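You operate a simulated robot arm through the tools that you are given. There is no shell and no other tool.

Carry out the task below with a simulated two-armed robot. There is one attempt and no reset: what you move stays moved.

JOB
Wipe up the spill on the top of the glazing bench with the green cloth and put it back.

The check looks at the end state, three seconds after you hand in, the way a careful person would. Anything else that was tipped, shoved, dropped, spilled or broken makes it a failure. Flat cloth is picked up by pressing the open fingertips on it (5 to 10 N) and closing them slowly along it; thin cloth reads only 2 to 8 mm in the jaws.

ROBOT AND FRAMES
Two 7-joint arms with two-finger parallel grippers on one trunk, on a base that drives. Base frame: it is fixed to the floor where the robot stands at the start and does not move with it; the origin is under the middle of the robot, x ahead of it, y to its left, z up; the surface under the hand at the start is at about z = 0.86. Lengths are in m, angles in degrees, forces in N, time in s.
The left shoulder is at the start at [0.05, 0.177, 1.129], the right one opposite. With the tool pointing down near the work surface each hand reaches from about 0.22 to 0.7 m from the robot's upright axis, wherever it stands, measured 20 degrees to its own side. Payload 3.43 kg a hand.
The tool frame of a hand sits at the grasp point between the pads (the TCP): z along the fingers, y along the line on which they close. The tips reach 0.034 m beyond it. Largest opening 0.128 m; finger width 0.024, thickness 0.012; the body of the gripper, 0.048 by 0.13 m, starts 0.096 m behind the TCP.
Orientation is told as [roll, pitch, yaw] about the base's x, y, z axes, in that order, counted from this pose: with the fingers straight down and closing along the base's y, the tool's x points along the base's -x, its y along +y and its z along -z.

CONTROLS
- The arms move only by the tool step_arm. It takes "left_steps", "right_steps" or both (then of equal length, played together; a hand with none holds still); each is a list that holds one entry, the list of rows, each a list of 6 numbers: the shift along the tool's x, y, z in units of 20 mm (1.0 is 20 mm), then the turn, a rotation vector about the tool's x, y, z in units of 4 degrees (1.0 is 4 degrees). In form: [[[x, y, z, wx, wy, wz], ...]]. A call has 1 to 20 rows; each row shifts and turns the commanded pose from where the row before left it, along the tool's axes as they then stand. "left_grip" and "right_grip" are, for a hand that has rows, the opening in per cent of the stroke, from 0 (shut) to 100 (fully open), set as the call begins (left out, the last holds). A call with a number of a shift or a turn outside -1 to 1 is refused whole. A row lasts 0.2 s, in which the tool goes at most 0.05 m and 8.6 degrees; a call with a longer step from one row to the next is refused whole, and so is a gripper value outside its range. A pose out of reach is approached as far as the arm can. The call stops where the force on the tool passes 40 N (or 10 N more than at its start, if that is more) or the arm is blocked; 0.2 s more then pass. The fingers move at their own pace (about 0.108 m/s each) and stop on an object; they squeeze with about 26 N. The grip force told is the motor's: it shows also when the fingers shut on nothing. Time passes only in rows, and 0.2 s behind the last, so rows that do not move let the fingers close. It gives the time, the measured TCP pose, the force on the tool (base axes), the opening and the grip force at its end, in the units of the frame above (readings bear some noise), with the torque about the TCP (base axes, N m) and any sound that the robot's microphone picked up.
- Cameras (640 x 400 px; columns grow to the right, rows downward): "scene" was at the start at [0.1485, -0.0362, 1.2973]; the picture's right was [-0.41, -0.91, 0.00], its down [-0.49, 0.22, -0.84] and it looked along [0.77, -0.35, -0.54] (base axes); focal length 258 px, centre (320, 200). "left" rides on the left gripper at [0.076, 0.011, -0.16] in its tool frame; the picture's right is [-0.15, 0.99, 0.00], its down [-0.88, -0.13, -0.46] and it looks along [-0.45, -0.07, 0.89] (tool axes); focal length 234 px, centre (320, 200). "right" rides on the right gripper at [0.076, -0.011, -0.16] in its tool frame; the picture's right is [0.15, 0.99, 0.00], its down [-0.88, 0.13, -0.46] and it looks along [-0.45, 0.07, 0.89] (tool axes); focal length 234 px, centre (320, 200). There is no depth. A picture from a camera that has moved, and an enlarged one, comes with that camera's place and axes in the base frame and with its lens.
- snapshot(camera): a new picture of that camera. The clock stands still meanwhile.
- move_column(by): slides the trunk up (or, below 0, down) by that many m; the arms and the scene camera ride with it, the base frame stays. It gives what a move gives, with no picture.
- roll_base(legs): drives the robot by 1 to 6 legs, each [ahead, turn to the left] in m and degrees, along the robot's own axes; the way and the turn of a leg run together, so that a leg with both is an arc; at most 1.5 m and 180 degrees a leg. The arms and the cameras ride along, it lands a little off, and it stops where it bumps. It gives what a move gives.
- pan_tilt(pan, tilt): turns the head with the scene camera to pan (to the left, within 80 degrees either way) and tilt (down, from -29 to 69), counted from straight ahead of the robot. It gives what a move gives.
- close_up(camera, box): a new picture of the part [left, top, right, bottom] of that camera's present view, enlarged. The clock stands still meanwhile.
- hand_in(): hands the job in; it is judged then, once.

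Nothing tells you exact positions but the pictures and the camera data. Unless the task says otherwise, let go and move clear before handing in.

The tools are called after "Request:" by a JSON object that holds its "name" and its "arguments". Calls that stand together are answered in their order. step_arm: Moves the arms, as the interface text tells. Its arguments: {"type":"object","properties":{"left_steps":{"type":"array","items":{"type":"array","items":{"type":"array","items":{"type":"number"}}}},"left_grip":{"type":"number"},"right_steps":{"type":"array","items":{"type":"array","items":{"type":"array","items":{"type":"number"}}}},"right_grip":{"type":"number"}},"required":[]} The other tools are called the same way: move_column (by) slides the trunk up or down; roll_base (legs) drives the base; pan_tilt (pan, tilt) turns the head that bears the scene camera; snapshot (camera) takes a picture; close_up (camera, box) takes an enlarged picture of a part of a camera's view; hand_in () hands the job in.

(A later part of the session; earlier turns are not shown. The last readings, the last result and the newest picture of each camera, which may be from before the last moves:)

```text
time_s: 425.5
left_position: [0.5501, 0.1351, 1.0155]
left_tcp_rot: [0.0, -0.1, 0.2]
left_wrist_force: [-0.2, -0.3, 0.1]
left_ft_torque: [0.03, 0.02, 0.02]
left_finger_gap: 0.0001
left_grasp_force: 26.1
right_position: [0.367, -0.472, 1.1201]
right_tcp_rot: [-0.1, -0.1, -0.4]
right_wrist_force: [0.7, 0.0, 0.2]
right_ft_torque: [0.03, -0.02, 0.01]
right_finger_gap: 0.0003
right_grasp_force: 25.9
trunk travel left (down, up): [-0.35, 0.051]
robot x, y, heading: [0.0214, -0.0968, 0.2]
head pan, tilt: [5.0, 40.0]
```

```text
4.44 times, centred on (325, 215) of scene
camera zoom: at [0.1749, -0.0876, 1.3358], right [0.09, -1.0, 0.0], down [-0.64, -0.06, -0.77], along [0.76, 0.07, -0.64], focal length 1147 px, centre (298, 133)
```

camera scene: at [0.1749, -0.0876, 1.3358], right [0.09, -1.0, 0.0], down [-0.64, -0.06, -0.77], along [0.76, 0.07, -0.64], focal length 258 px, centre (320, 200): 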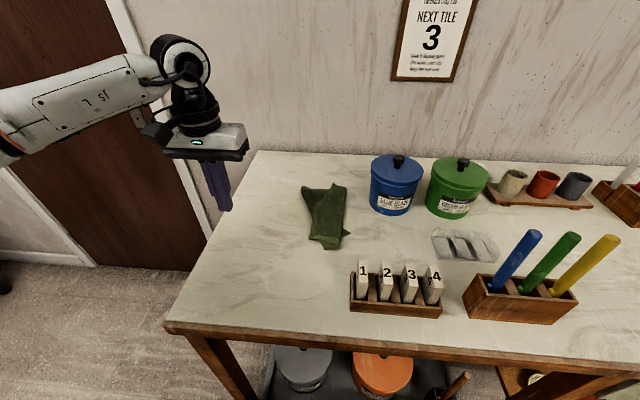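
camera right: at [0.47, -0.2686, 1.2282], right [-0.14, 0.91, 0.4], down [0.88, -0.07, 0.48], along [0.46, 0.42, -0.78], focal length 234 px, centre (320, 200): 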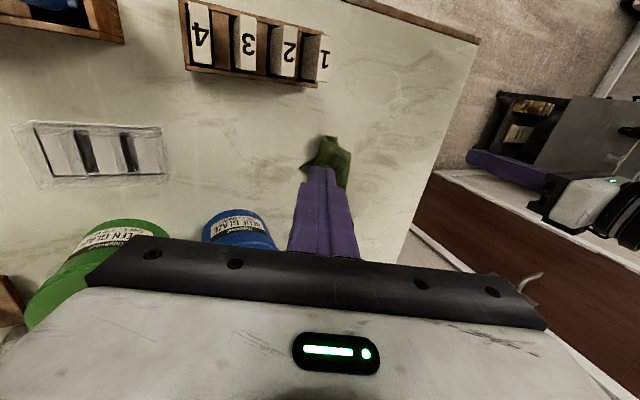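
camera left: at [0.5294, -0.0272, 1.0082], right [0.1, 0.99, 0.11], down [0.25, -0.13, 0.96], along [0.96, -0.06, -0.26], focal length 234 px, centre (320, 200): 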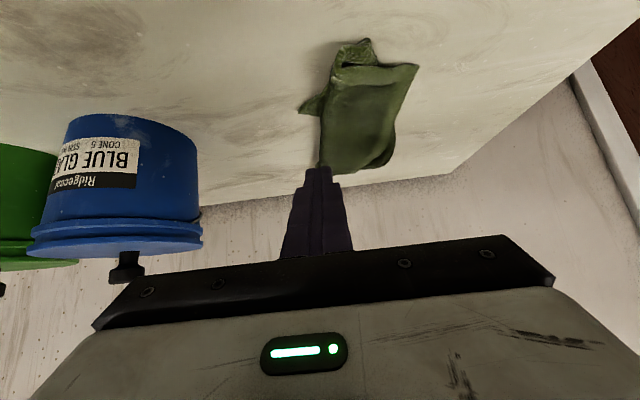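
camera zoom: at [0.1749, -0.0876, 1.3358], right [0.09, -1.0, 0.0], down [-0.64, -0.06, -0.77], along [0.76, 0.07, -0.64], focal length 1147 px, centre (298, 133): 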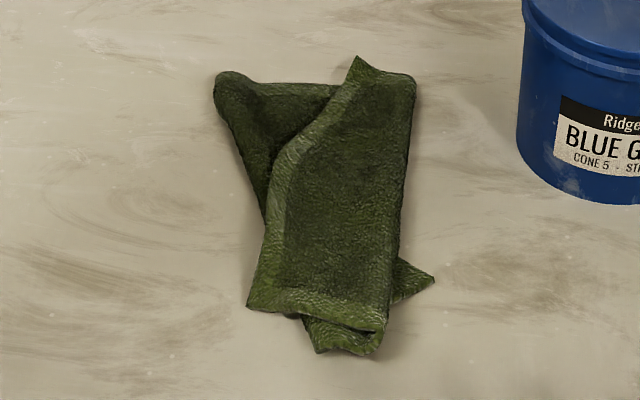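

Now the fold is clear: the top layer is a flap folded over from the right, its free corner lower-left. First I'll slide the whole cloth a bit to the left (away from the jar), pressing on it, then turn that flap over to the right like a page.

Request:
{"name": "step_arm", "arguments": {"left_steps": [[[-0.43, -0.97, 0.2, 0, 0, 0], [-0.43, -0.97, 0.2, 0, 0, 0], [-0.43, -0.97, 0.2, 0, 0, 0], [-0.43, -0.97, 0.2, 0, 0, 0], [-0.43, -0.97, 0.2, 0, 0, 0], [-0.43, -0.97, 0.2, 0, 0, 0], [-0.43, -0.97, 0.2, 0, 0, 0], [-0.43, -0.97, 0.2, 0, 0, 0], [-0.43, -0.97, 0.2, 0, 0, 0], [-0.43, -0.97, 0.2, 0, 0, 0], [0, 0, 1, 0, 0, 0], [0, 0, 1, 0, 0, 0], [0, 0, 0.8, 0, 0, 0]]]}}

Request:
{"name": "step_arm", "arguments": {"left_steps": [[[0, 0, 0.25, 0, 0, 0]]]}}

Request:
{"name": "step_arm", "arguments": {"left_steps": [[[0, 0, 0.1, 0, 0, 0]]]}}

```text
time_s: 428.3
left_position: [0.6374, -0.056, 0.9182]
left_tcp_rot: [-0.2, -0.2, 0.1]
left_wrist_force: [0.9, -0.2, -0.2]
left_ft_torque: [0.02, 0.01, 0.02]
left_finger_gap: 0.0001
left_grasp_force: 26.4
right_position: [0.3671, -0.4725, 1.1189]
right_tcp_rot: [-0.1, -0.3, -0.3]
right_wrist_force: [-0.6, 0.8, 0.4]
right_ft_torque: [0.0, 0.01, -0.02]
right_finger_gap: 0.0
right_grasp_force: 26.1
trunk travel left (down, up): [-0.35, 0.051]
robot x, y, heading: [0.0233, -0.0941, -0.0]
head pan, tilt: [5.0, 40.0]
```

```text
time_s: 428.7
left_position: [0.6365, -0.0568, 0.9133]
left_tcp_rot: [0.0, -0.2, 0.1]
left_wrist_force: [-0.4, 0.8, 0.2]
left_ft_torque: [0.02, 0.03, 0.0]
left_finger_gap: 0.0004
left_grasp_force: 26.0
right_position: [0.3657, -0.4711, 1.1197]
right_tcp_rot: [-0.2, -0.2, -0.4]
right_wrist_force: [0.5, 0.1, 0.0]
right_ft_torque: [-0.02, 0.0, -0.05]
right_finger_gap: 0.0
right_grasp_force: 26.0
trunk travel left (down, up): [-0.35, 0.051]
robot x, y, heading: [0.0228, -0.0897, -0.0]
head pan, tilt: [5.0, 40.0]
```

```text
time_s: 429.1
left_position: [0.6365, -0.0571, 0.9116]
left_tcp_rot: [0.0, -0.1, 0.2]
left_wrist_force: [0.2, -0.4, 0.5]
left_ft_torque: [0.01, -0.02, -0.01]
left_finger_gap: 0.0
left_grasp_force: 26.7
right_position: [0.3659, -0.472, 1.1205]
right_tcp_rot: [-0.1, -0.3, -0.3]
right_wrist_force: [-0.1, -0.5, 0.7]
right_ft_torque: [-0.02, 0.01, 0.01]
right_finger_gap: 0.0
right_grasp_force: 26.3
trunk travel left (down, up): [-0.35, 0.051]
robot x, y, heading: [0.0245, -0.0963, 0.2]
head pan, tilt: [5.0, 40.0]
```

Request:
{"name": "step_arm", "arguments": {"left_steps": [[[0, 0, 0.25, 0, 0, 0]]]}}

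Request:
{"name": "step_arm", "arguments": {"left_steps": [[[0, 0, 0.15, 0, 0, 0]]]}}

Request:
{"name": "step_arm", "arguments": {"left_steps": [[[0, 0, 0.08, 0, 0, 0]]]}}

```text
time_s: 429.5
left_position: [0.6356, -0.0567, 0.9061]
left_tcp_rot: [0.0, 0.0, 0.2]
left_wrist_force: [0.3, 0.1, 1.7]
left_ft_torque: [0.02, -0.01, -0.01]
left_finger_gap: 0.0
left_grasp_force: 25.8
right_position: [0.3652, -0.4731, 1.1183]
right_tcp_rot: [-0.2, -0.3, -0.5]
right_wrist_force: [-0.3, -0.4, -0.2]
right_ft_torque: [0.02, -0.01, 0.0]
right_finger_gap: 0.0
right_grasp_force: 26.3
trunk travel left (down, up): [-0.35, 0.051]
robot x, y, heading: [0.0228, -0.0919, 0.1]
head pan, tilt: [5.0, 40.0]
```

```text
time_s: 429.9
left_position: [0.6372, -0.0568, 0.9034]
left_tcp_rot: [-0.1, -0.2, 0.3]
left_wrist_force: [-1.7, 0.0, 4.8]
left_ft_torque: [0.0, 0.05, 0.01]
left_finger_gap: 0.0001
left_grasp_force: 25.6
right_position: [0.3663, -0.4712, 1.1198]
right_tcp_rot: [-0.2, -0.2, -0.5]
right_wrist_force: [0.6, 0.1, -0.1]
right_ft_torque: [0.01, -0.02, 0.02]
right_finger_gap: 0.0
right_grasp_force: 25.9
trunk travel left (down, up): [-0.35, 0.051]
robot x, y, heading: [0.0226, -0.0974, 0.1]
head pan, tilt: [5.0, 40.0]
```

```text
time_s: 430.3
left_position: [0.637, -0.0584, 0.9027]
left_tcp_rot: [-0.1, -0.2, 0.2]
left_wrist_force: [-0.3, 0.4, 7.2]
left_ft_torque: [0.0, 0.01, 0.01]
left_finger_gap: 0.0
left_grasp_force: 26.1
right_position: [0.3661, -0.4715, 1.1197]
right_tcp_rot: [-0.1, -0.3, -0.5]
right_wrist_force: [-0.7, -0.5, -0.7]
right_ft_torque: [-0.04, -0.01, 0.05]
right_finger_gap: 0.0
right_grasp_force: 26.7
trunk travel left (down, up): [-0.35, 0.051]
robot x, y, heading: [0.0242, -0.0957, -0.2]
head pan, tilt: [5.0, 40.0]
```

Dragging the whole cloth left by 7 cm.

Request:
{"name": "step_arm", "arguments": {"left_steps": [[[0, 0.6, 0, 0, 0, 0], [0, 0.6, 0, 0, 0, 0], [0, 0.6, 0, 0, 0, 0], [0, 0.6, 0, 0, 0, 0], [0, 0.6, 0, 0, 0, 0], [0, 0.6, 0, 0, 0, 0]]]}}

Request:
{"name": "step_arm", "arguments": {"left_steps": [[[0, 0, -1, 0, 0, 0], [0, 0, -1, 0, 0, 0], [0.5, 0, -1, 0, 0, 0], [0.9, 0.9, -0.5, 0, 0, 0], [0.9, 0.9, 0, 0, 0, 0], [0.9, 0.9, 0, 0, 0, 0], [0.9, 0.9, 0, 0, 0, 0], [0.9, 0.9, 0, 0, 0, 0]]]}}

Request:
{"name": "close_up", "arguments": {"camera": "scene", "box": [260, 150, 380, 260]}}

Request:
{"name": "snapshot", "arguments": {"camera": "left"}}

```text
time_s: 431.7
left_position: [0.6356, 0.0151, 0.9034]
left_tcp_rot: [-0.1, -0.3, 0.1]
left_wrist_force: [-0.5, -2.6, 10.7]
left_ft_torque: [-0.05, -0.01, -0.01]
left_finger_gap: 0.0003
left_grasp_force: 26.0
right_position: [0.3653, -0.4726, 1.1207]
right_tcp_rot: [-0.1, -0.3, -0.5]
right_wrist_force: [0.7, 0.7, 0.2]
right_ft_torque: [0.02, 0.05, -0.01]
right_finger_gap: 0.0
right_grasp_force: 26.2
trunk travel left (down, up): [-0.35, 0.051]
robot x, y, heading: [0.0238, -0.0967, 0.2]
head pan, tilt: [5.0, 40.0]
```

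```text
time_s: 433.5
left_position: [0.537, 0.107, 0.9709]
left_tcp_rot: [0.1, -0.2, 0.2]
left_wrist_force: [0.2, -0.4, 0.3]
left_ft_torque: [0.01, -0.02, 0.01]
left_finger_gap: 0.0
left_grasp_force: 26.8
right_position: [0.3668, -0.4718, 1.1197]
right_tcp_rot: [-0.2, -0.3, -0.4]
right_wrist_force: [-0.4, -1.1, 1.4]
right_ft_torque: [-0.02, -0.01, 0.01]
right_finger_gap: 0.0
right_grasp_force: 25.4
trunk travel left (down, up): [-0.35, 0.051]
robot x, y, heading: [0.0251, -0.0976, 0.1]
head pan, tilt: [5.0, 40.0]
```

```text
3.64 times, centred on (320, 205) of scene
camera zoom: at [0.1747, -0.0866, 1.3358], right [0.09, -1.0, 0.0], down [-0.64, -0.06, -0.77], along [0.76, 0.07, -0.64], focal length 938 px, centre (320, 182)
```

zoom: 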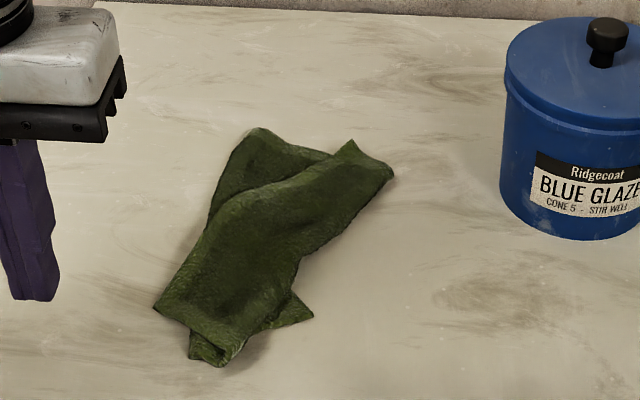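

```text
taken
camera left: at [0.4608, 0.1174, 1.1288], right [0.14, 0.99, 0.0], down [0.88, -0.13, 0.46], along [0.45, -0.07, -0.89], focal length 234 px, centre (320, 200)
```

left: 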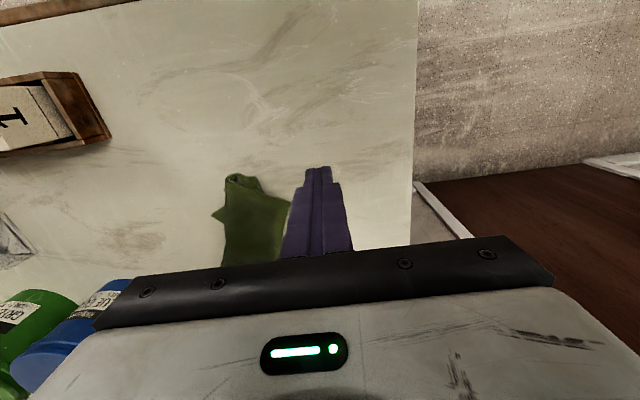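

The cloth now lies clear of the jar, flap corner at about (0.594, 0.065). I'll pinch that corner and turn the flap over to the right.

Request:
{"name": "step_arm", "arguments": {"left_steps": [[[-0.8, -0.74, 0.2, 0, 0, 0], [-0.8, -0.74, 0.2, 0, 0, 0], [-0.8, -0.74, 0.3, 0, 0, 0], [-0.8, -0.74, 0.5, 0, 0, 0], [0, 0, 1, 0, 0, 0], [0, 0, 0.8, 0, 0, 0]]], "left_grip": 16}}

Request:
{"name": "close_up", "arguments": {"camera": "left", "box": [220, 110, 420, 260]}}

```text
time_s: 434.9
left_position: [0.6011, 0.0465, 0.9103]
left_tcp_rot: [0.1, 0.0, 0.1]
left_wrist_force: [-0.2, 0.3, -0.6]
left_ft_torque: [0.0, -0.01, -0.01]
left_finger_gap: 0.0205
left_grasp_force: 0.1
right_position: [0.3653, -0.4722, 1.1197]
right_tcp_rot: [-0.1, -0.3, -0.5]
right_wrist_force: [0.0, 0.1, -0.1]
right_ft_torque: [0.02, -0.04, 0.01]
right_finger_gap: 0.0
right_grasp_force: 25.9
trunk travel left (down, up): [-0.35, 0.051]
robot x, y, heading: [0.0221, -0.0958, 0.3]
head pan, tilt: [5.0, 40.0]
```

```text
2.67 times, centred on (320, 185) of left
camera zoom: at [0.5257, 0.057, 1.07], right [0.14, 0.99, 0.0], down [0.88, -0.13, 0.46], along [0.45, -0.07, -0.89], focal length 624 px, centre (320, 240)
```

zoom: 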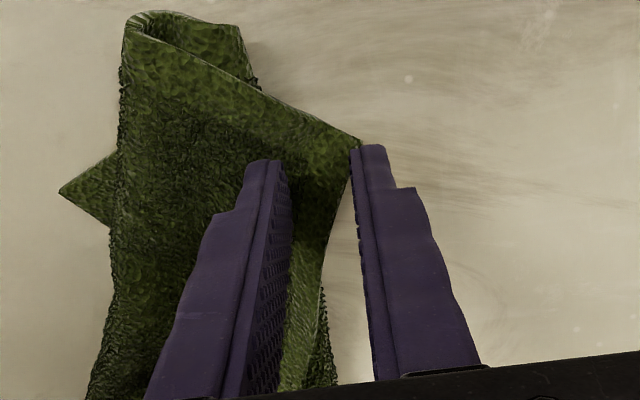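

Request:
{"name": "step_arm", "arguments": {"left_steps": [[[-0.2, -0.5, 0, 0, 0, 0], [0, 0, 0.3, 0, 0, 0]]]}}

Request:
{"name": "step_arm", "arguments": {"left_steps": [[[0, 0, 0.12, 0, 0, 0]]]}}

Request:
{"name": "step_arm", "arguments": {"left_steps": [[[0, 0, 0.1, 0, 0, 0]]]}}

Request:
{"name": "step_arm", "arguments": {"left_steps": [[[0, 0, 0.06, 0, 0, 0]]]}}

```text
time_s: 435.5
left_position: [0.6049, 0.0368, 0.9064]
left_tcp_rot: [0.1, -0.2, 0.1]
left_wrist_force: [0.4, -0.1, 0.8]
left_ft_torque: [-0.06, -0.01, -0.03]
left_finger_gap: 0.0208
left_grasp_force: 0.2
right_position: [0.3671, -0.4726, 1.1202]
right_tcp_rot: [-0.2, -0.3, -0.4]
right_wrist_force: [0.9, 0.2, 0.5]
right_ft_torque: [0.0, -0.02, -0.06]
right_finger_gap: 0.0
right_grasp_force: 25.9
trunk travel left (down, up): [-0.35, 0.051]
robot x, y, heading: [0.0232, -0.0946, 0.2]
head pan, tilt: [5.0, 40.0]
```

```text
time_s: 435.9
left_position: [0.6051, 0.037, 0.9037]
left_tcp_rot: [0.0, -0.3, 0.2]
left_wrist_force: [0.5, -0.5, 2.9]
left_ft_torque: [-0.08, -0.02, -0.01]
left_finger_gap: 0.0206
left_grasp_force: 0.4
right_position: [0.3666, -0.4712, 1.1199]
right_tcp_rot: [-0.3, -0.4, -0.5]
right_wrist_force: [0.4, -0.3, 0.2]
right_ft_torque: [0.0, 0.01, -0.03]
right_finger_gap: 0.0
right_grasp_force: 26.5
trunk travel left (down, up): [-0.35, 0.051]
robot x, y, heading: [0.0213, -0.0948, 0.1]
head pan, tilt: [5.0, 40.0]
```

```text
time_s: 436.3
left_position: [0.6039, 0.036, 0.9026]
left_tcp_rot: [0.0, -0.2, 0.2]
left_wrist_force: [0.2, 1.6, 5.4]
left_ft_torque: [-0.07, -0.02, -0.01]
left_finger_gap: 0.0201
left_grasp_force: 0.0
right_position: [0.3651, -0.4716, 1.1193]
right_tcp_rot: [-0.2, -0.3, -0.3]
right_wrist_force: [-0.4, 0.3, 0.7]
right_ft_torque: [0.0, 0.01, 0.0]
right_finger_gap: 0.0
right_grasp_force: 26.2
trunk travel left (down, up): [-0.35, 0.051]
robot x, y, heading: [0.0223, -0.0961, 0.1]
head pan, tilt: [5.0, 40.0]
```

```text
time_s: 436.7
left_position: [0.604, 0.0358, 0.9018]
left_tcp_rot: [-0.1, -0.2, 0.2]
left_wrist_force: [-0.1, 1.1, 10.7]
left_ft_torque: [-0.09, -0.03, 0.01]
left_finger_gap: 0.0198
left_grasp_force: 0.1
right_position: [0.3658, -0.4714, 1.1198]
right_tcp_rot: [-0.1, -0.2, -0.5]
right_wrist_force: [0.1, 0.3, -0.1]
right_ft_torque: [0.02, -0.01, 0.02]
right_finger_gap: 0.0
right_grasp_force: 26.1
trunk travel left (down, up): [-0.35, 0.051]
robot x, y, heading: [0.0239, -0.0945, 0.1]
head pan, tilt: [5.0, 40.0]
```

Request:
{"name": "step_arm", "arguments": {"left_steps": [[[0, 0, 0, 0, 0, 0], [0, 0, 0, 0, 0, 0]]], "left_grip": 10}}

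Request:
{"name": "step_arm", "arguments": {"left_steps": [[[0, 0, 0, 0, 0, 0], [0, 0, 0, 0, 0, 0]]], "left_grip": 4}}

Request:
{"name": "step_arm", "arguments": {"left_steps": [[[0, 0, 0, 0, 0, 0], [0, 0, 0, 0, 0, 0]]], "left_grip": 0}}

Request:
{"name": "step_arm", "arguments": {"left_steps": [[[0, 0, -1, 0, 0, 0], [0, 0, -1, 0, 0, 0], [0, 0, -1, 0, 0, 0], [0, 0, 0, 0, 0, 0]]]}}

Request:
{"name": "close_up", "arguments": {"camera": "left", "box": [200, 60, 440, 260]}}

Request:
{"name": "close_up", "arguments": {"camera": "scene", "box": [240, 130, 400, 260]}}

```text
time_s: 437.3
left_position: [0.6032, 0.0345, 0.9014]
left_tcp_rot: [-0.2, -0.2, 0.2]
left_wrist_force: [2.5, -0.3, 12.1]
left_ft_torque: [-0.21, -0.08, 0.0]
left_finger_gap: 0.0137
left_grasp_force: 0.4
right_position: [0.3661, -0.4723, 1.1203]
right_tcp_rot: [-0.2, -0.3, -0.4]
right_wrist_force: [-0.2, 0.9, -0.2]
right_ft_torque: [0.01, 0.02, 0.02]
right_finger_gap: 0.0
right_grasp_force: 25.8
trunk travel left (down, up): [-0.35, 0.051]
robot x, y, heading: [0.0209, -0.096, -0.2]
head pan, tilt: [5.0, 40.0]
```

```text
time_s: 437.9
left_position: [0.6021, 0.0352, 0.9014]
left_tcp_rot: [0.0, -0.1, 0.2]
left_wrist_force: [0.6, -1.9, 13.8]
left_ft_torque: [-0.18, -0.03, 0.0]
left_finger_gap: 0.0059
left_grasp_force: 8.1
right_position: [0.3652, -0.4722, 1.1205]
right_tcp_rot: [-0.2, -0.3, -0.4]
right_wrist_force: [-0.7, 0.7, -1.3]
right_ft_torque: [-0.04, 0.01, -0.01]
right_finger_gap: 0.0
right_grasp_force: 26.2
trunk travel left (down, up): [-0.35, 0.051]
robot x, y, heading: [0.0243, -0.0945, 0.3]
head pan, tilt: [5.0, 40.0]
```

```text
time_s: 438.5
left_position: [0.603, 0.0357, 0.9024]
left_tcp_rot: [0.0, -0.2, 0.1]
left_wrist_force: [0.1, -3.4, 14.0]
left_ft_torque: [-0.2, 0.0, -0.02]
left_finger_gap: 0.0043
left_grasp_force: 25.7
right_position: [0.3652, -0.4714, 1.1211]
right_tcp_rot: [-0.2, -0.3, -0.4]
right_wrist_force: [-0.6, 0.6, 0.4]
right_ft_torque: [0.02, 0.01, -0.01]
right_finger_gap: 0.0
right_grasp_force: 26.2
trunk travel left (down, up): [-0.35, 0.051]
robot x, y, heading: [0.0308, -0.0972, 0.1]
head pan, tilt: [5.0, 40.0]
```

```text
time_s: 439.5
left_position: [0.6028, 0.0364, 0.9601]
left_tcp_rot: [0.0, -0.2, 0.2]
left_wrist_force: [-0.4, 0.3, 0.6]
left_ft_torque: [0.0, 0.04, -0.01]
left_finger_gap: 0.0037
left_grasp_force: 25.6
right_position: [0.3671, -0.4714, 1.12]
right_tcp_rot: [-0.2, -0.3, -0.4]
right_wrist_force: [0.2, 0.7, 0.8]
right_ft_torque: [0.01, 0.01, -0.02]
right_finger_gap: 0.0
right_grasp_force: 25.9
trunk travel left (down, up): [-0.35, 0.051]
robot x, y, heading: [0.0235, -0.0935, 0.2]
head pan, tilt: [5.0, 40.0]
```

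```text
2.00 times, centred on (320, 160) of left
camera zoom: at [0.5279, 0.0461, 1.1183], right [0.14, 0.99, 0.0], down [0.88, -0.13, 0.46], along [0.45, -0.07, -0.89], focal length 468 px, centre (320, 280)
```

zoom: 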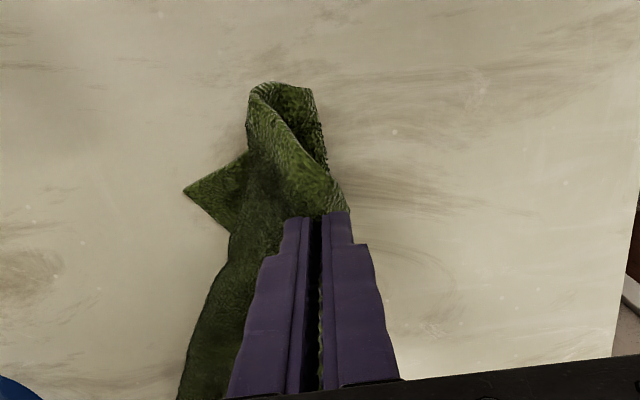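

```text
3.08 times, centred on (320, 195) of scene
camera zoom: at [0.1752, -0.0871, 1.3357], right [0.09, -1.0, 0.0], down [-0.64, -0.06, -0.77], along [0.76, 0.07, -0.64], focal length 794 px, centre (320, 215)
```

zoom: 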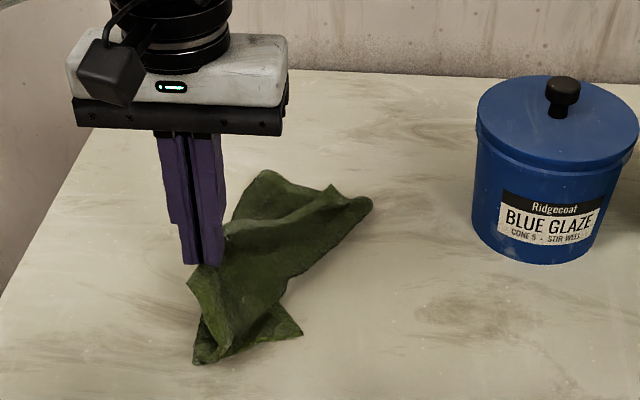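

Request:
{"name": "step_arm", "arguments": {"left_steps": [[[0, 0, -0.8, 0, 0, 0], [0.1, -0.9, -0.2, 0, 0, 0], [0.1, -0.9, 0, 0, 0, 0], [0.1, -0.9, 0, 0, 0, 0], [0.1, -0.9, 0, 0, 0, 0], [0.1, -0.9, 0.3, 0, 0, 0], [0.1, -0.9, 0.6, 0, 0, 0], [0.1, -0.9, 0.8, 0, 0, 0], [0.1, -0.8, 0.9, 0, 0, 0], [0, 0, 0.8, 0, 0, 0]]]}}

Request:
{"name": "close_up", "arguments": {"camera": "scene", "box": [240, 130, 400, 260]}}

Request:
{"name": "close_up", "arguments": {"camera": "left", "box": [200, 60, 440, 260]}}

```text
time_s: 441.7
left_position: [0.5923, -0.1066, 0.9132]
left_tcp_rot: [0.0, -0.1, 0.2]
left_wrist_force: [-0.4, 0.9, -0.5]
left_ft_torque: [0.03, -0.03, 0.0]
left_finger_gap: 0.0035
left_grasp_force: 25.9
right_position: [0.3663, -0.4717, 1.1195]
right_tcp_rot: [-0.2, -0.3, -0.4]
right_wrist_force: [-0.2, -0.4, 0.5]
right_ft_torque: [-0.01, -0.02, 0.02]
right_finger_gap: 0.0
right_grasp_force: 26.8
trunk travel left (down, up): [-0.35, 0.051]
robot x, y, heading: [0.0251, -0.0977, -0.1]
head pan, tilt: [5.0, 40.0]
```

```text
3.08 times, centred on (320, 195) of scene
camera zoom: at [0.1752, -0.0869, 1.3357], right [0.09, -1.0, 0.0], down [-0.64, -0.06, -0.77], along [0.76, 0.07, -0.64], focal length 794 px, centre (320, 215)
```

zoom: 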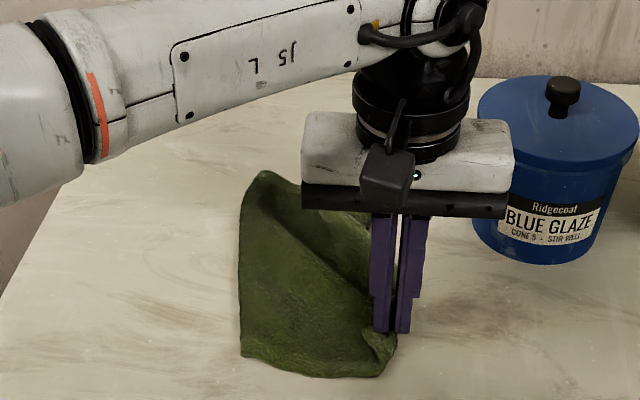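

```text
2.00 times, centred on (320, 160) of left
camera zoom: at [0.5156, -0.0957, 1.0717], right [0.14, 0.99, 0.0], down [0.88, -0.13, 0.46], along [0.45, -0.07, -0.89], focal length 468 px, centre (320, 280)
```

zoom: 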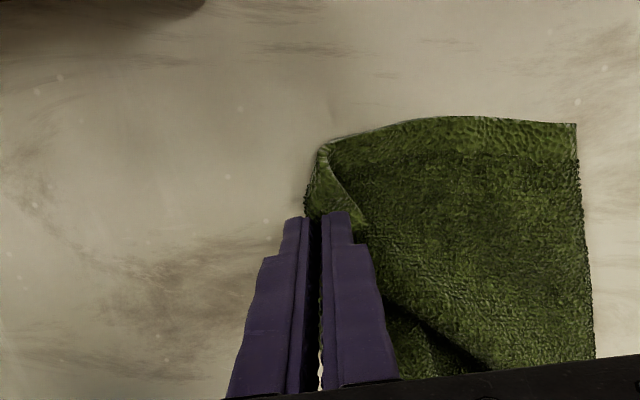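

Excellent — the flap turned over and the cloth is unfolding nicely. Touch down, release and look.

Request:
{"name": "step_arm", "arguments": {"left_steps": [[[0, -0.3, 0.3, 0, 0, 0], [0, 0, 0.1, 0, 0, 0]]]}}

Request:
{"name": "step_arm", "arguments": {"left_steps": [[[0, 0, 0, 0, 0, 0], [0, 0, 0, 0, 0, 0]]], "left_grip": 12}}

Request:
{"name": "step_arm", "arguments": {"left_steps": [[[0, 0, -0.5, 0, 0, 0], [0, 0, -1, 0, 0, 0], [0, 0, -1, 0, 0, 0], [0, 0, -1, 0, 0, 0], [0.5, 0.9, -0.5, 0, 0, 0], [0.5, 0.9, 0, 0, 0, 0], [0.5, 0.9, 0, 0, 0, 0], [0.5, 0.9, 0, 0, 0, 0], [0, 0.9, 0, 0, 0, 0], [0, 0.9, 0, 0, 0, 0], [0, 0.9, 0, 0, 0, 0], [0, 0.9, 0, 0, 0, 0], [0, 0.9, 0, 0, 0, 0], [0, 0.9, 0, 0, 0, 0], [0, 0.9, 0, 0, 0, 0], [0, 0.9, 0, 0, 0, 0]]]}}

Request:
{"name": "close_up", "arguments": {"camera": "scene", "box": [240, 140, 400, 260]}}

```text
time_s: 442.3
left_position: [0.5906, -0.1102, 0.9043]
left_tcp_rot: [0.0, -0.1, 0.2]
left_wrist_force: [-0.7, -0.5, 0.5]
left_ft_torque: [-0.02, -0.02, 0.03]
left_finger_gap: 0.0032
left_grasp_force: 26.3
right_position: [0.3668, -0.4711, 1.1204]
right_tcp_rot: [-0.2, -0.2, -0.4]
right_wrist_force: [-0.7, -0.1, -0.4]
right_ft_torque: [0.0, 0.0, 0.02]
right_finger_gap: 0.0
right_grasp_force: 26.3
trunk travel left (down, up): [-0.35, 0.051]
robot x, y, heading: [0.0266, -0.0943, 0.0]
head pan, tilt: [5.0, 40.0]
```

```text
time_s: 442.9
left_position: [0.5893, -0.1124, 0.9049]
left_tcp_rot: [0.0, 0.0, 0.2]
left_wrist_force: [0.2, 0.3, 0.4]
left_ft_torque: [-0.01, -0.01, 0.01]
left_finger_gap: 0.0153
left_grasp_force: 0.0
right_position: [0.3657, -0.471, 1.1193]
right_tcp_rot: [-0.1, -0.3, -0.4]
right_wrist_force: [0.5, -0.6, -0.2]
right_ft_torque: [0.01, 0.02, -0.02]
right_finger_gap: 0.0
right_grasp_force: 26.1
trunk travel left (down, up): [-0.35, 0.051]
robot x, y, heading: [0.0204, -0.0968, 0.0]
head pan, tilt: [5.0, 40.0]
```

```text
time_s: 446.3
left_position: [0.5485, 0.1046, 0.9833]
left_tcp_rot: [-0.1, -0.2, 0.3]
left_wrist_force: [0.5, 0.3, 0.0]
left_ft_torque: [-0.02, 0.0, -0.02]
left_finger_gap: 0.0155
left_grasp_force: 0.0
right_position: [0.3654, -0.4726, 1.1201]
right_tcp_rot: [-0.1, -0.3, -0.4]
right_wrist_force: [0.3, -0.7, 0.0]
right_ft_torque: [0.0, 0.02, -0.03]
right_finger_gap: 0.0002
right_grasp_force: 25.9
trunk travel left (down, up): [-0.35, 0.051]
robot x, y, heading: [0.0243, -0.0958, -0.0]
head pan, tilt: [5.0, 40.0]
```

```text
3.33 times, centred on (320, 200) of scene
camera zoom: at [0.175, -0.0868, 1.3358], right [0.09, -1.0, 0.0], down [-0.64, -0.06, -0.77], along [0.76, 0.07, -0.64], focal length 860 px, centre (320, 200)
```

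zoom: 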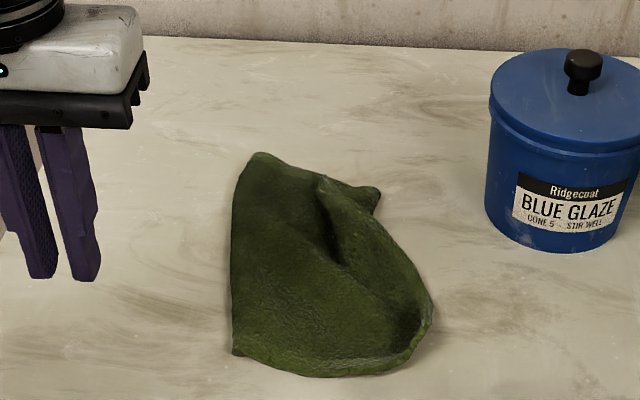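

Now it's nearly spread; it just needs shifting left ~8 cm and back ~4 cm, and one far-right flap turned out. First press in the middle and drag left.

Request:
{"name": "step_arm", "arguments": {"left_steps": [[[-0.48, -0.65, 0, 0, 0, 0], [-0.48, -0.65, 0, 0, 0, 0], [-0.48, -0.65, 0, 0, 0, 0], [-0.48, -0.65, 0, 0, 0, 0], [-0.48, -0.65, 0, 0, 0, 0], [-0.48, -0.65, 0, 0, 0, 0], [-0.48, -0.65, 0, 0, 0, 0], [-0.48, -0.65, 0, 0, 0, 0], [-0.48, -0.65, 0, 0, 0, 0], [-0.48, -0.65, 0, 0, 0, 0], [0, 0, 1, 0, 0, 0], [0, 0, 1, 0, 0, 0], [0, 0, 1, 0, 0, 0], [0, 0, 0.7, 0, 0, 0]]], "left_grip": 0}}

Request:
{"name": "step_arm", "arguments": {"left_steps": [[[0, 0, 0.2, 0, 0, 0]]]}}

Request:
{"name": "step_arm", "arguments": {"left_steps": [[[0, 0, 0.1, 0, 0, 0]]]}}

Request:
{"name": "step_arm", "arguments": {"left_steps": [[[0, 0, 0.08, 0, 0, 0]]]}}

```text
time_s: 449.3
left_position: [0.6447, -0.0259, 0.9084]
left_tcp_rot: [0.0, -0.1, 0.2]
left_wrist_force: [-0.3, -0.1, -0.4]
left_ft_torque: [0.01, 0.0, -0.02]
left_finger_gap: 0.0001
left_grasp_force: 26.4
right_position: [0.3656, -0.473, 1.119]
right_tcp_rot: [-0.2, -0.2, -0.4]
right_wrist_force: [-0.2, -0.6, 0.2]
right_ft_torque: [0.02, -0.02, 0.04]
right_finger_gap: 0.0
right_grasp_force: 25.3
trunk travel left (down, up): [-0.35, 0.051]
robot x, y, heading: [0.0239, -0.0943, 0.2]
head pan, tilt: [5.0, 40.0]
```

```text
time_s: 449.7
left_position: [0.644, -0.0258, 0.9056]
left_tcp_rot: [0.0, -0.1, 0.2]
left_wrist_force: [0.6, 0.9, 0.8]
left_ft_torque: [0.01, 0.0, 0.0]
left_finger_gap: 0.0
left_grasp_force: 26.0
right_position: [0.3653, -0.4718, 1.1197]
right_tcp_rot: [-0.2, -0.2, -0.4]
right_wrist_force: [0.4, -0.1, -0.9]
right_ft_torque: [-0.01, 0.03, -0.04]
right_finger_gap: 0.0
right_grasp_force: 26.1
trunk travel left (down, up): [-0.35, 0.051]
robot x, y, heading: [0.0213, -0.0918, 0.1]
head pan, tilt: [5.0, 40.0]
```

```text
time_s: 450.1
left_position: [0.6444, -0.0268, 0.9036]
left_tcp_rot: [-0.1, -0.1, 0.2]
left_wrist_force: [0.5, 0.0, 0.7]
left_ft_torque: [0.01, -0.01, 0.03]
left_finger_gap: 0.0002
left_grasp_force: 25.5
right_position: [0.3664, -0.4719, 1.1206]
right_tcp_rot: [-0.1, -0.3, -0.4]
right_wrist_force: [0.3, 0.4, -0.7]
right_ft_torque: [0.03, 0.01, -0.03]
right_finger_gap: 0.0002
right_grasp_force: 26.2
trunk travel left (down, up): [-0.35, 0.051]
robot x, y, heading: [0.0269, -0.0954, -0.1]
head pan, tilt: [5.0, 40.0]
```

```text
time_s: 450.5
left_position: [0.6444, -0.0261, 0.9019]
left_tcp_rot: [0.0, 0.0, 0.2]
left_wrist_force: [-0.3, -0.1, 0.3]
left_ft_torque: [-0.03, 0.01, 0.01]
left_finger_gap: 0.0
left_grasp_force: 25.9
right_position: [0.3655, -0.4718, 1.1202]
right_tcp_rot: [-0.2, -0.4, -0.4]
right_wrist_force: [0.3, 0.0, 0.7]
right_ft_torque: [0.01, 0.02, 0.02]
right_finger_gap: 0.0
right_grasp_force: 25.9
trunk travel left (down, up): [-0.35, 0.051]
robot x, y, heading: [0.0227, -0.0971, 0.2]
head pan, tilt: [5.0, 40.0]
```

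Request:
{"name": "step_arm", "arguments": {"left_steps": [[[0, 0, 0.15, 0, 0, 0]]]}}

Request:
{"name": "step_arm", "arguments": {"left_steps": [[[0, 0, 0.1, 0, 0, 0]]]}}

Request:
{"name": "step_arm", "arguments": {"left_steps": [[[0, 0, 0.06, 0, 0, 0]]]}}

```text
time_s: 450.9
left_position: [0.6458, -0.0251, 0.9]
left_tcp_rot: [0.0, -0.3, 0.2]
left_wrist_force: [-0.4, -0.6, 1.7]
left_ft_torque: [0.01, 0.01, 0.01]
left_finger_gap: 0.0001
left_grasp_force: 26.1
right_position: [0.3663, -0.4716, 1.1212]
right_tcp_rot: [-0.1, -0.2, -0.4]
right_wrist_force: [-0.7, -0.1, -0.4]
right_ft_torque: [0.01, -0.02, 0.01]
right_finger_gap: 0.0
right_grasp_force: 25.8
trunk travel left (down, up): [-0.35, 0.051]
robot x, y, heading: [0.0202, -0.0982, 0.3]
head pan, tilt: [5.0, 40.0]
```

```text
time_s: 451.3
left_position: [0.6434, -0.0259, 0.8984]
left_tcp_rot: [0.0, -0.3, 0.1]
left_wrist_force: [0.7, -0.1, 5.9]
left_ft_torque: [0.05, -0.02, -0.02]
left_finger_gap: 0.0003
left_grasp_force: 26.3
right_position: [0.3651, -0.4721, 1.12]
right_tcp_rot: [-0.2, -0.2, -0.4]
right_wrist_force: [0.7, 1.2, -1.0]
right_ft_torque: [0.0, 0.0, 0.01]
right_finger_gap: 0.0
right_grasp_force: 25.6
trunk travel left (down, up): [-0.35, 0.051]
robot x, y, heading: [0.0253, -0.0977, 0.3]
head pan, tilt: [5.0, 40.0]
```

```text
time_s: 451.7
left_position: [0.6445, -0.0251, 0.8976]
left_tcp_rot: [0.0, -0.3, 0.2]
left_wrist_force: [0.8, 1.4, 10.3]
left_ft_torque: [0.13, -0.02, -0.01]
left_finger_gap: 0.0
left_grasp_force: 26.2
right_position: [0.3646, -0.4713, 1.1206]
right_tcp_rot: [-0.2, -0.4, -0.4]
right_wrist_force: [0.2, 0.3, -1.0]
right_ft_torque: [0.0, 0.0, 0.01]
right_finger_gap: 0.0002
right_grasp_force: 25.4
trunk travel left (down, up): [-0.35, 0.051]
robot x, y, heading: [0.0234, -0.0956, -0.0]
head pan, tilt: [5.0, 40.0]
```

Request:
{"name": "step_arm", "arguments": {"left_steps": [[[0, 0.55, 0, 0, 0, 0], [0, 0.55, 0, 0, 0, 0], [0, 0.55, 0, 0, 0, 0], [0, 0.55, 0, 0, 0, 0], [0, 0.55, 0, 0, 0, 0], [0, 0.55, 0, 0, 0, 0], [0, 0.55, 0, 0, 0, 0]]]}}

Request:
{"name": "step_arm", "arguments": {"left_steps": [[[0, 0, -1, 0, 0, 0], [0, 0, -1, 0, 0, 0], [0.5, 0, -1, 0, 0, 0], [0.9, 0.9, -1, 0, 0, 0], [0.9, 0.9, 0, 0, 0, 0], [0.9, 0.9, 0, 0, 0, 0], [0.9, 0.9, 0, 0, 0, 0]]]}}

Request:
{"name": "close_up", "arguments": {"camera": "scene", "box": [240, 140, 400, 260]}}

```text
time_s: 453.3
left_position: [0.6438, 0.053, 0.8973]
left_tcp_rot: [0.0, -0.2, 0.2]
left_wrist_force: [0.5, -2.4, 11.9]
left_ft_torque: [-0.01, 0.05, 0.04]
left_finger_gap: 0.0
left_grasp_force: 25.6
right_position: [0.3658, -0.4726, 1.1201]
right_tcp_rot: [-0.3, -0.3, -0.4]
right_wrist_force: [0.9, -1.2, 0.0]
right_ft_torque: [-0.02, -0.01, 0.02]
right_finger_gap: 0.0
right_grasp_force: 25.4
trunk travel left (down, up): [-0.35, 0.051]
robot x, y, heading: [0.024, -0.0968, -0.0]
head pan, tilt: [5.0, 40.0]
```

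```text
time_s: 454.9
left_position: [0.563, 0.1219, 0.9773]
left_tcp_rot: [0.0, -0.1, 0.1]
left_wrist_force: [0.1, 0.6, -0.7]
left_ft_torque: [-0.02, -0.02, -0.01]
left_finger_gap: 0.0001
left_grasp_force: 26.0
right_position: [0.3662, -0.4707, 1.1208]
right_tcp_rot: [-0.2, -0.2, -0.4]
right_wrist_force: [-0.6, -0.4, -0.1]
right_ft_torque: [-0.04, -0.02, 0.0]
right_finger_gap: 0.0
right_grasp_force: 25.7
trunk travel left (down, up): [-0.35, 0.051]
robot x, y, heading: [0.0229, -0.0934, 0.1]
head pan, tilt: [5.0, 40.0]
```

```text
3.33 times, centred on (320, 200) of scene
camera zoom: at [0.1748, -0.0867, 1.3358], right [0.09, -1.0, 0.0], down [-0.64, -0.06, -0.77], along [0.76, 0.07, -0.64], focal length 860 px, centre (320, 200)
```

zoom: 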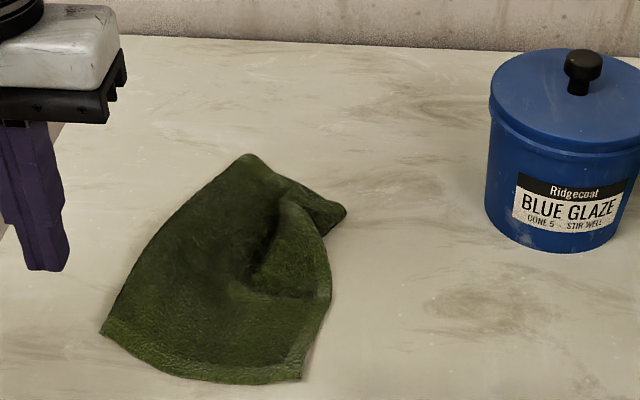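

Good and nearly flat, just rotated a bit and ~6 cm too near. I'll press near the front edge and drag it right to straighten it.

Request:
{"name": "step_arm", "arguments": {"left_steps": [[[-0.4, -0.9, 0.2, 0, 0, 0], [-0.4, -0.9, 0.2, 0, 0, 0], [-0.4, -0.9, 0.2, 0, 0, 0], [-0.4, -0.9, 0.2, 0, 0, 0], [-0.3, -0.9, 0.2, 0, 0, 0], [0, 0, 1, 0, 0, 0], [0, 0, 1, 0, 0, 0], [0, 0, 0.7, 0, 0, 0]]]}}

Request:
{"name": "step_arm", "arguments": {"left_steps": [[[0, 0, 0.2, 0, 0, 0]]]}}

Request:
{"name": "step_arm", "arguments": {"left_steps": [[[0, 0, 0.1, 0, 0, 0]]]}}

Request:
{"name": "step_arm", "arguments": {"left_steps": [[[0, 0, 0.06, 0, 0, 0]]]}}

```text
time_s: 456.7
left_position: [0.6003, 0.0331, 0.9047]
left_tcp_rot: [-0.1, -0.1, 0.1]
left_wrist_force: [1.3, -0.8, 0.2]
left_ft_torque: [-0.02, 0.02, -0.01]
left_finger_gap: 0.0
left_grasp_force: 26.7
right_position: [0.3674, -0.4705, 1.1209]
right_tcp_rot: [-0.2, -0.3, -0.3]
right_wrist_force: [-0.1, -0.5, 0.8]
right_ft_torque: [0.0, 0.04, 0.0]
right_finger_gap: 0.0
right_grasp_force: 26.0
trunk travel left (down, up): [-0.35, 0.051]
robot x, y, heading: [0.0202, -0.0979, -0.2]
head pan, tilt: [5.0, 40.0]
```

```text
time_s: 457.1
left_position: [0.6008, 0.0329, 0.8988]
left_tcp_rot: [0.0, -0.1, 0.2]
left_wrist_force: [-0.6, 0.3, 0.3]
left_ft_torque: [-0.02, 0.0, -0.05]
left_finger_gap: 0.0001
left_grasp_force: 26.2
right_position: [0.3672, -0.4713, 1.1203]
right_tcp_rot: [-0.1, -0.3, -0.4]
right_wrist_force: [-0.4, 0.4, 0.5]
right_ft_torque: [0.02, -0.01, 0.02]
right_finger_gap: 0.0001
right_grasp_force: 25.6
trunk travel left (down, up): [-0.35, 0.051]
robot x, y, heading: [0.021, -0.0967, 0.1]
head pan, tilt: [5.0, 40.0]
```

```text
time_s: 457.5
left_position: [0.6011, 0.0337, 0.898]
left_tcp_rot: [-0.1, -0.2, 0.1]
left_wrist_force: [-0.5, -0.2, 3.7]
left_ft_torque: [-0.01, 0.01, -0.03]
left_finger_gap: 0.0002
left_grasp_force: 26.1
right_position: [0.3663, -0.472, 1.1198]
right_tcp_rot: [-0.2, -0.2, -0.4]
right_wrist_force: [0.3, -0.5, 0.0]
right_ft_torque: [0.01, 0.01, 0.0]
right_finger_gap: 0.0001
right_grasp_force: 26.1
trunk travel left (down, up): [-0.35, 0.051]
robot x, y, heading: [0.0234, -0.0941, -0.2]
head pan, tilt: [5.0, 40.0]
```

```text
time_s: 457.9
left_position: [0.6004, 0.0332, 0.8965]
left_tcp_rot: [-0.1, -0.2, 0.1]
left_wrist_force: [-0.3, -1.4, 7.1]
left_ft_torque: [-0.04, 0.03, 0.03]
left_finger_gap: 0.0001
left_grasp_force: 25.6
right_position: [0.3667, -0.472, 1.1195]
right_tcp_rot: [-0.2, -0.3, -0.4]
right_wrist_force: [0.9, -0.3, 1.0]
right_ft_torque: [0.02, 0.0, 0.0]
right_finger_gap: 0.0
right_grasp_force: 25.4
trunk travel left (down, up): [-0.35, 0.051]
robot x, y, heading: [0.024, -0.0948, -0.1]
head pan, tilt: [5.0, 40.0]
```

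Request:
{"name": "step_arm", "arguments": {"left_steps": [[[0, -0.5, 0, 0, 0, 0], [0, -0.5, 0, 0, 0, 0], [0, -0.5, 0, 0, 0, 0], [0, -0.5, 0, 0, 0, 0], [0, -0.5, 0, 0, 0, 0], [0, -0.5, 0, 0, 0, 0], [0, -0.5, 0, 0, 0, 0]]]}}

Request:
{"name": "step_arm", "arguments": {"left_steps": [[[0, 0, -1, 0, 0, 0], [0, 0, -1, 0, 0, 0], [0.5, 0, -1, 0, 0, 0], [0.9, 0.9, -1, 0, 0, 0], [0.5, 1, 0, 0, 0, 0], [0, 1, 0, 0, 0, 0], [0, 1, 0, 0, 0, 0], [0, 1, 0, 0, 0, 0], [0, 1, 0, 0, 0, 0], [0, 1, 0, 0, 0, 0], [0, 1, 0, 0, 0, 0]]]}}

Request:
{"name": "close_up", "arguments": {"camera": "scene", "box": [240, 140, 400, 260]}}

```text
time_s: 459.5
left_position: [0.5987, -0.037, 0.8967]
left_tcp_rot: [0.0, -0.2, 0.2]
left_wrist_force: [-0.8, 3.1, 17.2]
left_ft_torque: [0.1, 0.03, -0.01]
left_finger_gap: 0.0002
left_grasp_force: 25.8
right_position: [0.3658, -0.4719, 1.1212]
right_tcp_rot: [-0.2, -0.4, -0.3]
right_wrist_force: [1.0, -0.1, 0.0]
right_ft_torque: [-0.01, 0.01, 0.04]
right_finger_gap: 0.0
right_grasp_force: 26.3
trunk travel left (down, up): [-0.35, 0.051]
robot x, y, heading: [0.0202, -0.0952, -0.0]
head pan, tilt: [5.0, 40.0]
```

```text
time_s: 461.9
left_position: [0.5603, 0.1213, 0.9769]
left_tcp_rot: [-0.1, 0.0, 0.2]
left_wrist_force: [0.1, 0.0, 0.2]
left_ft_torque: [-0.01, 0.02, -0.01]
left_finger_gap: 0.0002
left_grasp_force: 25.9
right_position: [0.3663, -0.4716, 1.1194]
right_tcp_rot: [-0.2, -0.3, -0.4]
right_wrist_force: [-0.2, 0.1, -0.4]
right_ft_torque: [0.01, -0.01, 0.0]
right_finger_gap: 0.0
right_grasp_force: 25.8
trunk travel left (down, up): [-0.35, 0.051]
robot x, y, heading: [0.0199, -0.0934, 0.0]
head pan, tilt: [5.0, 40.0]
```

```text
3.33 times, centred on (320, 200) of scene
camera zoom: at [0.175, -0.0868, 1.3358], right [0.09, -1.0, 0.0], down [-0.64, -0.06, -0.77], along [0.76, 0.07, -0.64], focal length 860 px, centre (320, 200)
```

zoom: 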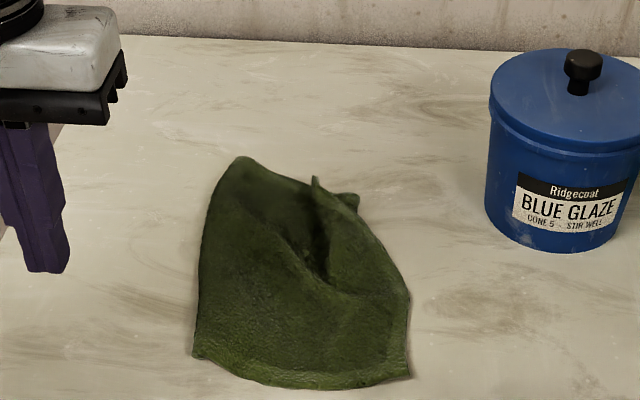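

Very good, now square to the bench. Next shift it left/back ~5 cm by pressing a pitched fingertip on its far part and dragging.

Request:
{"name": "step_arm", "arguments": {"left_steps": [[[0, -0.44, 0, 0, -1, 0], [0, -0.44, 0, 0, -1, 0], [0, -0.44, 0, 0, -1, 0], [0, -0.44, 0, 0, -1, 0], [0, -0.44, 0, 0, -1, 0], [0, -0.44, 0, 0, -1, 0], [0, -0.44, 0, 0, -1, 0], [0, -0.44, 0, 0, -1, 0], [0, -0.44, 0, 0, -1, 0], [0, -0.44, 0, 0, -1, 0], [0, -0.44, 0, 0, -1, 0], [0, -0.44, 0, 0, -1, 0], [-0.393, 0, 0.943, 0, 0, 0], [-0.393, 0, 0.943, 0, 0, 0], [-0.393, 0, 0.943, 0, 0, 0], [-0.393, 0, 0.943, 0, 0, 0], [-0.393, 0, 0.943, 0, 0, 0], [-0.393, 0, 0.943, 0, 0, 0], [-0.393, 0, 0.943, 0, 0, 0]]]}}

Request:
{"name": "step_arm", "arguments": {"left_steps": [[[0.5, 0, 0.45, 0, 0, 0], [0.4, 0, 0.36, 0, 0, 0]]]}}

Request:
{"name": "close_up", "arguments": {"camera": "left", "box": [180, 20, 460, 220]}}

```text
time_s: 465.9
left_position: [0.6986, 0.0148, 0.9275]
left_tcp_rot: [-0.2, -48.1, 0.2]
left_wrist_force: [0.4, 0.0, -0.1]
left_ft_torque: [0.01, -0.03, 0.02]
left_finger_gap: 0.0
left_grasp_force: 26.0
right_position: [0.3674, -0.4717, 1.1198]
right_tcp_rot: [-0.2, -0.3, -0.4]
right_wrist_force: [1.5, -0.1, 0.2]
right_ft_torque: [0.03, -0.02, -0.02]
right_finger_gap: 0.0
right_grasp_force: 26.1
trunk travel left (down, up): [-0.35, 0.051]
robot x, y, heading: [0.0217, -0.0944, -0.1]
head pan, tilt: [5.0, 40.0]
```

```text
time_s: 466.5
left_position: [0.6981, 0.016, 0.9038]
left_tcp_rot: [-0.1, -48.2, 0.3]
left_wrist_force: [0.2, 0.0, -0.3]
left_ft_torque: [0.01, -0.01, 0.02]
left_finger_gap: 0.0
left_grasp_force: 26.1
right_position: [0.3665, -0.4714, 1.1203]
right_tcp_rot: [-0.2, -0.3, -0.4]
right_wrist_force: [0.8, 0.7, 0.6]
right_ft_torque: [0.02, -0.04, -0.03]
right_finger_gap: 0.0001
right_grasp_force: 25.6
trunk travel left (down, up): [-0.35, 0.051]
robot x, y, heading: [0.0269, -0.0953, -0.1]
head pan, tilt: [5.0, 40.0]
```

```text
2.00 times, centred on (320, 120) of left
camera zoom: at [0.5293, 0.0253, 0.9524], right [0.1, 0.99, 0.11], down [0.25, -0.13, 0.96], along [0.96, -0.06, -0.26], focal length 468 px, centre (320, 360)
```

zoom: 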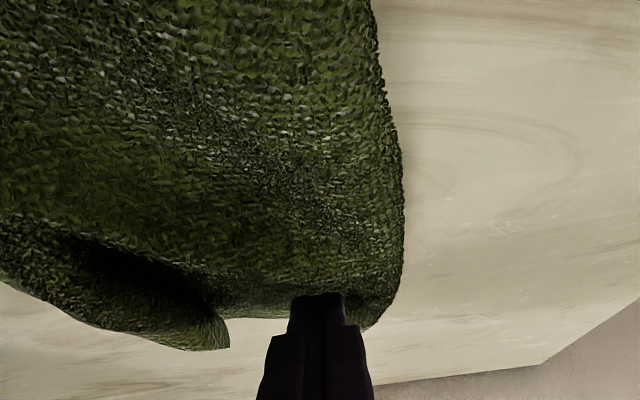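

Request:
{"name": "step_arm", "arguments": {"left_steps": [[[0.15, 0, 0.13, 0, 0, 0]]]}}

Request:
{"name": "step_arm", "arguments": {"left_steps": [[[0.1, 0, 0.09, 0, 0, 0]]]}}

Request:
{"name": "step_arm", "arguments": {"left_steps": [[[0.08, 0, 0.07, 0, 0, 0]]]}}

Request:
{"name": "step_arm", "arguments": {"left_steps": [[[0.05, 0, 0.045, 0, 0, 0]]]}}

```text
time_s: 466.9
left_position: [0.6979, 0.0149, 0.9012]
left_tcp_rot: [0.0, -48.1, 0.2]
left_wrist_force: [-0.3, -0.1, 0.3]
left_ft_torque: [0.01, -0.04, 0.01]
left_finger_gap: 0.0001
left_grasp_force: 26.0
right_position: [0.3663, -0.4723, 1.1197]
right_tcp_rot: [-0.3, -0.3, -0.4]
right_wrist_force: [0.1, 0.1, 0.0]
right_ft_torque: [0.06, 0.02, -0.01]
right_finger_gap: 0.0
right_grasp_force: 25.9
trunk travel left (down, up): [-0.35, 0.051]
robot x, y, heading: [0.0269, -0.0969, 0.1]
head pan, tilt: [5.0, 40.0]
```

```text
time_s: 467.3
left_position: [0.6981, 0.0162, 0.8974]
left_tcp_rot: [-0.1, -48.1, 0.2]
left_wrist_force: [-0.5, -0.4, 0.8]
left_ft_torque: [-0.02, 0.01, 0.02]
left_finger_gap: 0.0
left_grasp_force: 26.1
right_position: [0.3676, -0.4722, 1.1207]
right_tcp_rot: [-0.2, -0.3, -0.4]
right_wrist_force: [0.3, 0.2, -0.3]
right_ft_torque: [0.0, 0.0, 0.02]
right_finger_gap: 0.0
right_grasp_force: 25.9
trunk travel left (down, up): [-0.35, 0.051]
robot x, y, heading: [0.0243, -0.0961, -0.2]
head pan, tilt: [5.0, 40.0]
```

```text
time_s: 467.7
left_position: [0.6989, 0.0144, 0.8971]
left_tcp_rot: [-0.1, -48.2, 0.3]
left_wrist_force: [-0.2, 0.1, 0.5]
left_ft_torque: [0.03, -0.03, -0.02]
left_finger_gap: 0.0
left_grasp_force: 26.2
right_position: [0.3665, -0.4711, 1.12]
right_tcp_rot: [-0.2, -0.3, -0.4]
right_wrist_force: [-0.5, 0.6, 0.1]
right_ft_torque: [0.0, -0.04, -0.01]
right_finger_gap: 0.0
right_grasp_force: 25.7
trunk travel left (down, up): [-0.35, 0.051]
robot x, y, heading: [0.0207, -0.0923, -0.1]
head pan, tilt: [5.0, 40.0]
```

```text
time_s: 468.1
left_position: [0.6978, 0.0146, 0.8957]
left_tcp_rot: [0.0, -48.1, 0.1]
left_wrist_force: [0.2, 0.6, 3.3]
left_ft_torque: [0.03, -0.05, -0.02]
left_finger_gap: 0.0001
left_grasp_force: 26.0
right_position: [0.3655, -0.4707, 1.12]
right_tcp_rot: [-0.1, -0.3, -0.4]
right_wrist_force: [0.2, 0.3, 0.2]
right_ft_torque: [0.02, 0.04, -0.01]
right_finger_gap: 0.0
right_grasp_force: 25.9
trunk travel left (down, up): [-0.35, 0.051]
robot x, y, heading: [0.0245, -0.0927, -0.0]
head pan, tilt: [5.0, 40.0]
```

Request:
{"name": "step_arm", "arguments": {"left_steps": [[[0.06, 0, 0.055, 0, 0, 0], [-0.283, 0.46, 0.317, 0, 0, 0], [-0.283, 0.46, 0.317, 0, 0, 0], [-0.283, 0.46, 0.317, 0, 0, 0], [-0.283, 0.46, 0.317, 0, 0, 0], [-0.283, 0.46, 0.317, 0, 0, 0], [-0.283, 0.46, 0.317, 0, 0, 0]]]}}

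Request:
{"name": "step_arm", "arguments": {"left_steps": [[[-0.7, 0, -0.6, 0, 0, 0], [-0.7, 0, -0.6, 0, 0, 0], [-0.7, 0, -0.6, 0, 0, 0], [0, 0.3, -1, 0, 0, 0], [0, 1, -1, 0, 0, 0], [0, 1, -1, 0, 0, 0], [0, 1, -1, 0, 0, 0], [0, 1, -1, 0, 0, 0], [0, 1, -1, 0, 0, 0], [0, 0.5, -1, 0, 0, 0]]]}}

Request:
{"name": "close_up", "arguments": {"camera": "scene", "box": [240, 140, 400, 260]}}

```text
time_s: 469.7
left_position: [0.7483, 0.0701, 0.8938]
left_tcp_rot: [0.0, -48.2, 0.2]
left_wrist_force: [-1.6, -1.7, 10.0]
left_ft_torque: [-0.06, -0.12, -0.05]
left_finger_gap: 0.0
left_grasp_force: 25.5
right_position: [0.3652, -0.4715, 1.1207]
right_tcp_rot: [-0.2, -0.4, -0.4]
right_wrist_force: [0.2, 0.2, -0.6]
right_ft_torque: [-0.01, 0.01, 0.0]
right_finger_gap: 0.0
right_grasp_force: 26.2
trunk travel left (down, up): [-0.35, 0.051]
robot x, y, heading: [0.023, -0.0949, -0.0]
head pan, tilt: [5.0, 40.0]
```

```text
time_s: 471.9
left_position: [0.6445, 0.185, 1.0405]
left_tcp_rot: [0.0, -48.0, 0.2]
left_wrist_force: [-0.2, -0.8, 0.3]
left_ft_torque: [0.0, -0.02, 0.0]
left_finger_gap: 0.0001
left_grasp_force: 26.1
right_position: [0.3663, -0.4704, 1.1204]
right_tcp_rot: [-0.2, -0.2, -0.4]
right_wrist_force: [-0.1, 0.9, 0.6]
right_ft_torque: [0.01, 0.01, 0.01]
right_finger_gap: 0.0
right_grasp_force: 26.1
trunk travel left (down, up): [-0.35, 0.051]
robot x, y, heading: [0.0217, -0.095, -0.1]
head pan, tilt: [5.0, 40.0]
```

```text
3.33 times, centred on (320, 200) of scene
camera zoom: at [0.1747, -0.087, 1.3358], right [0.09, -1.0, 0.0], down [-0.64, -0.06, -0.77], along [0.76, 0.07, -0.64], focal length 860 px, centre (320, 200)
```

zoom: 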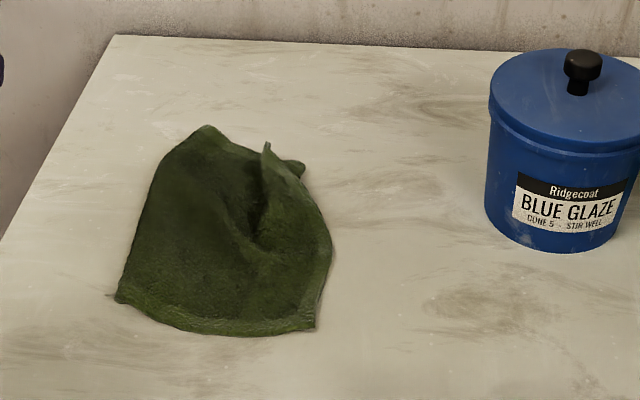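

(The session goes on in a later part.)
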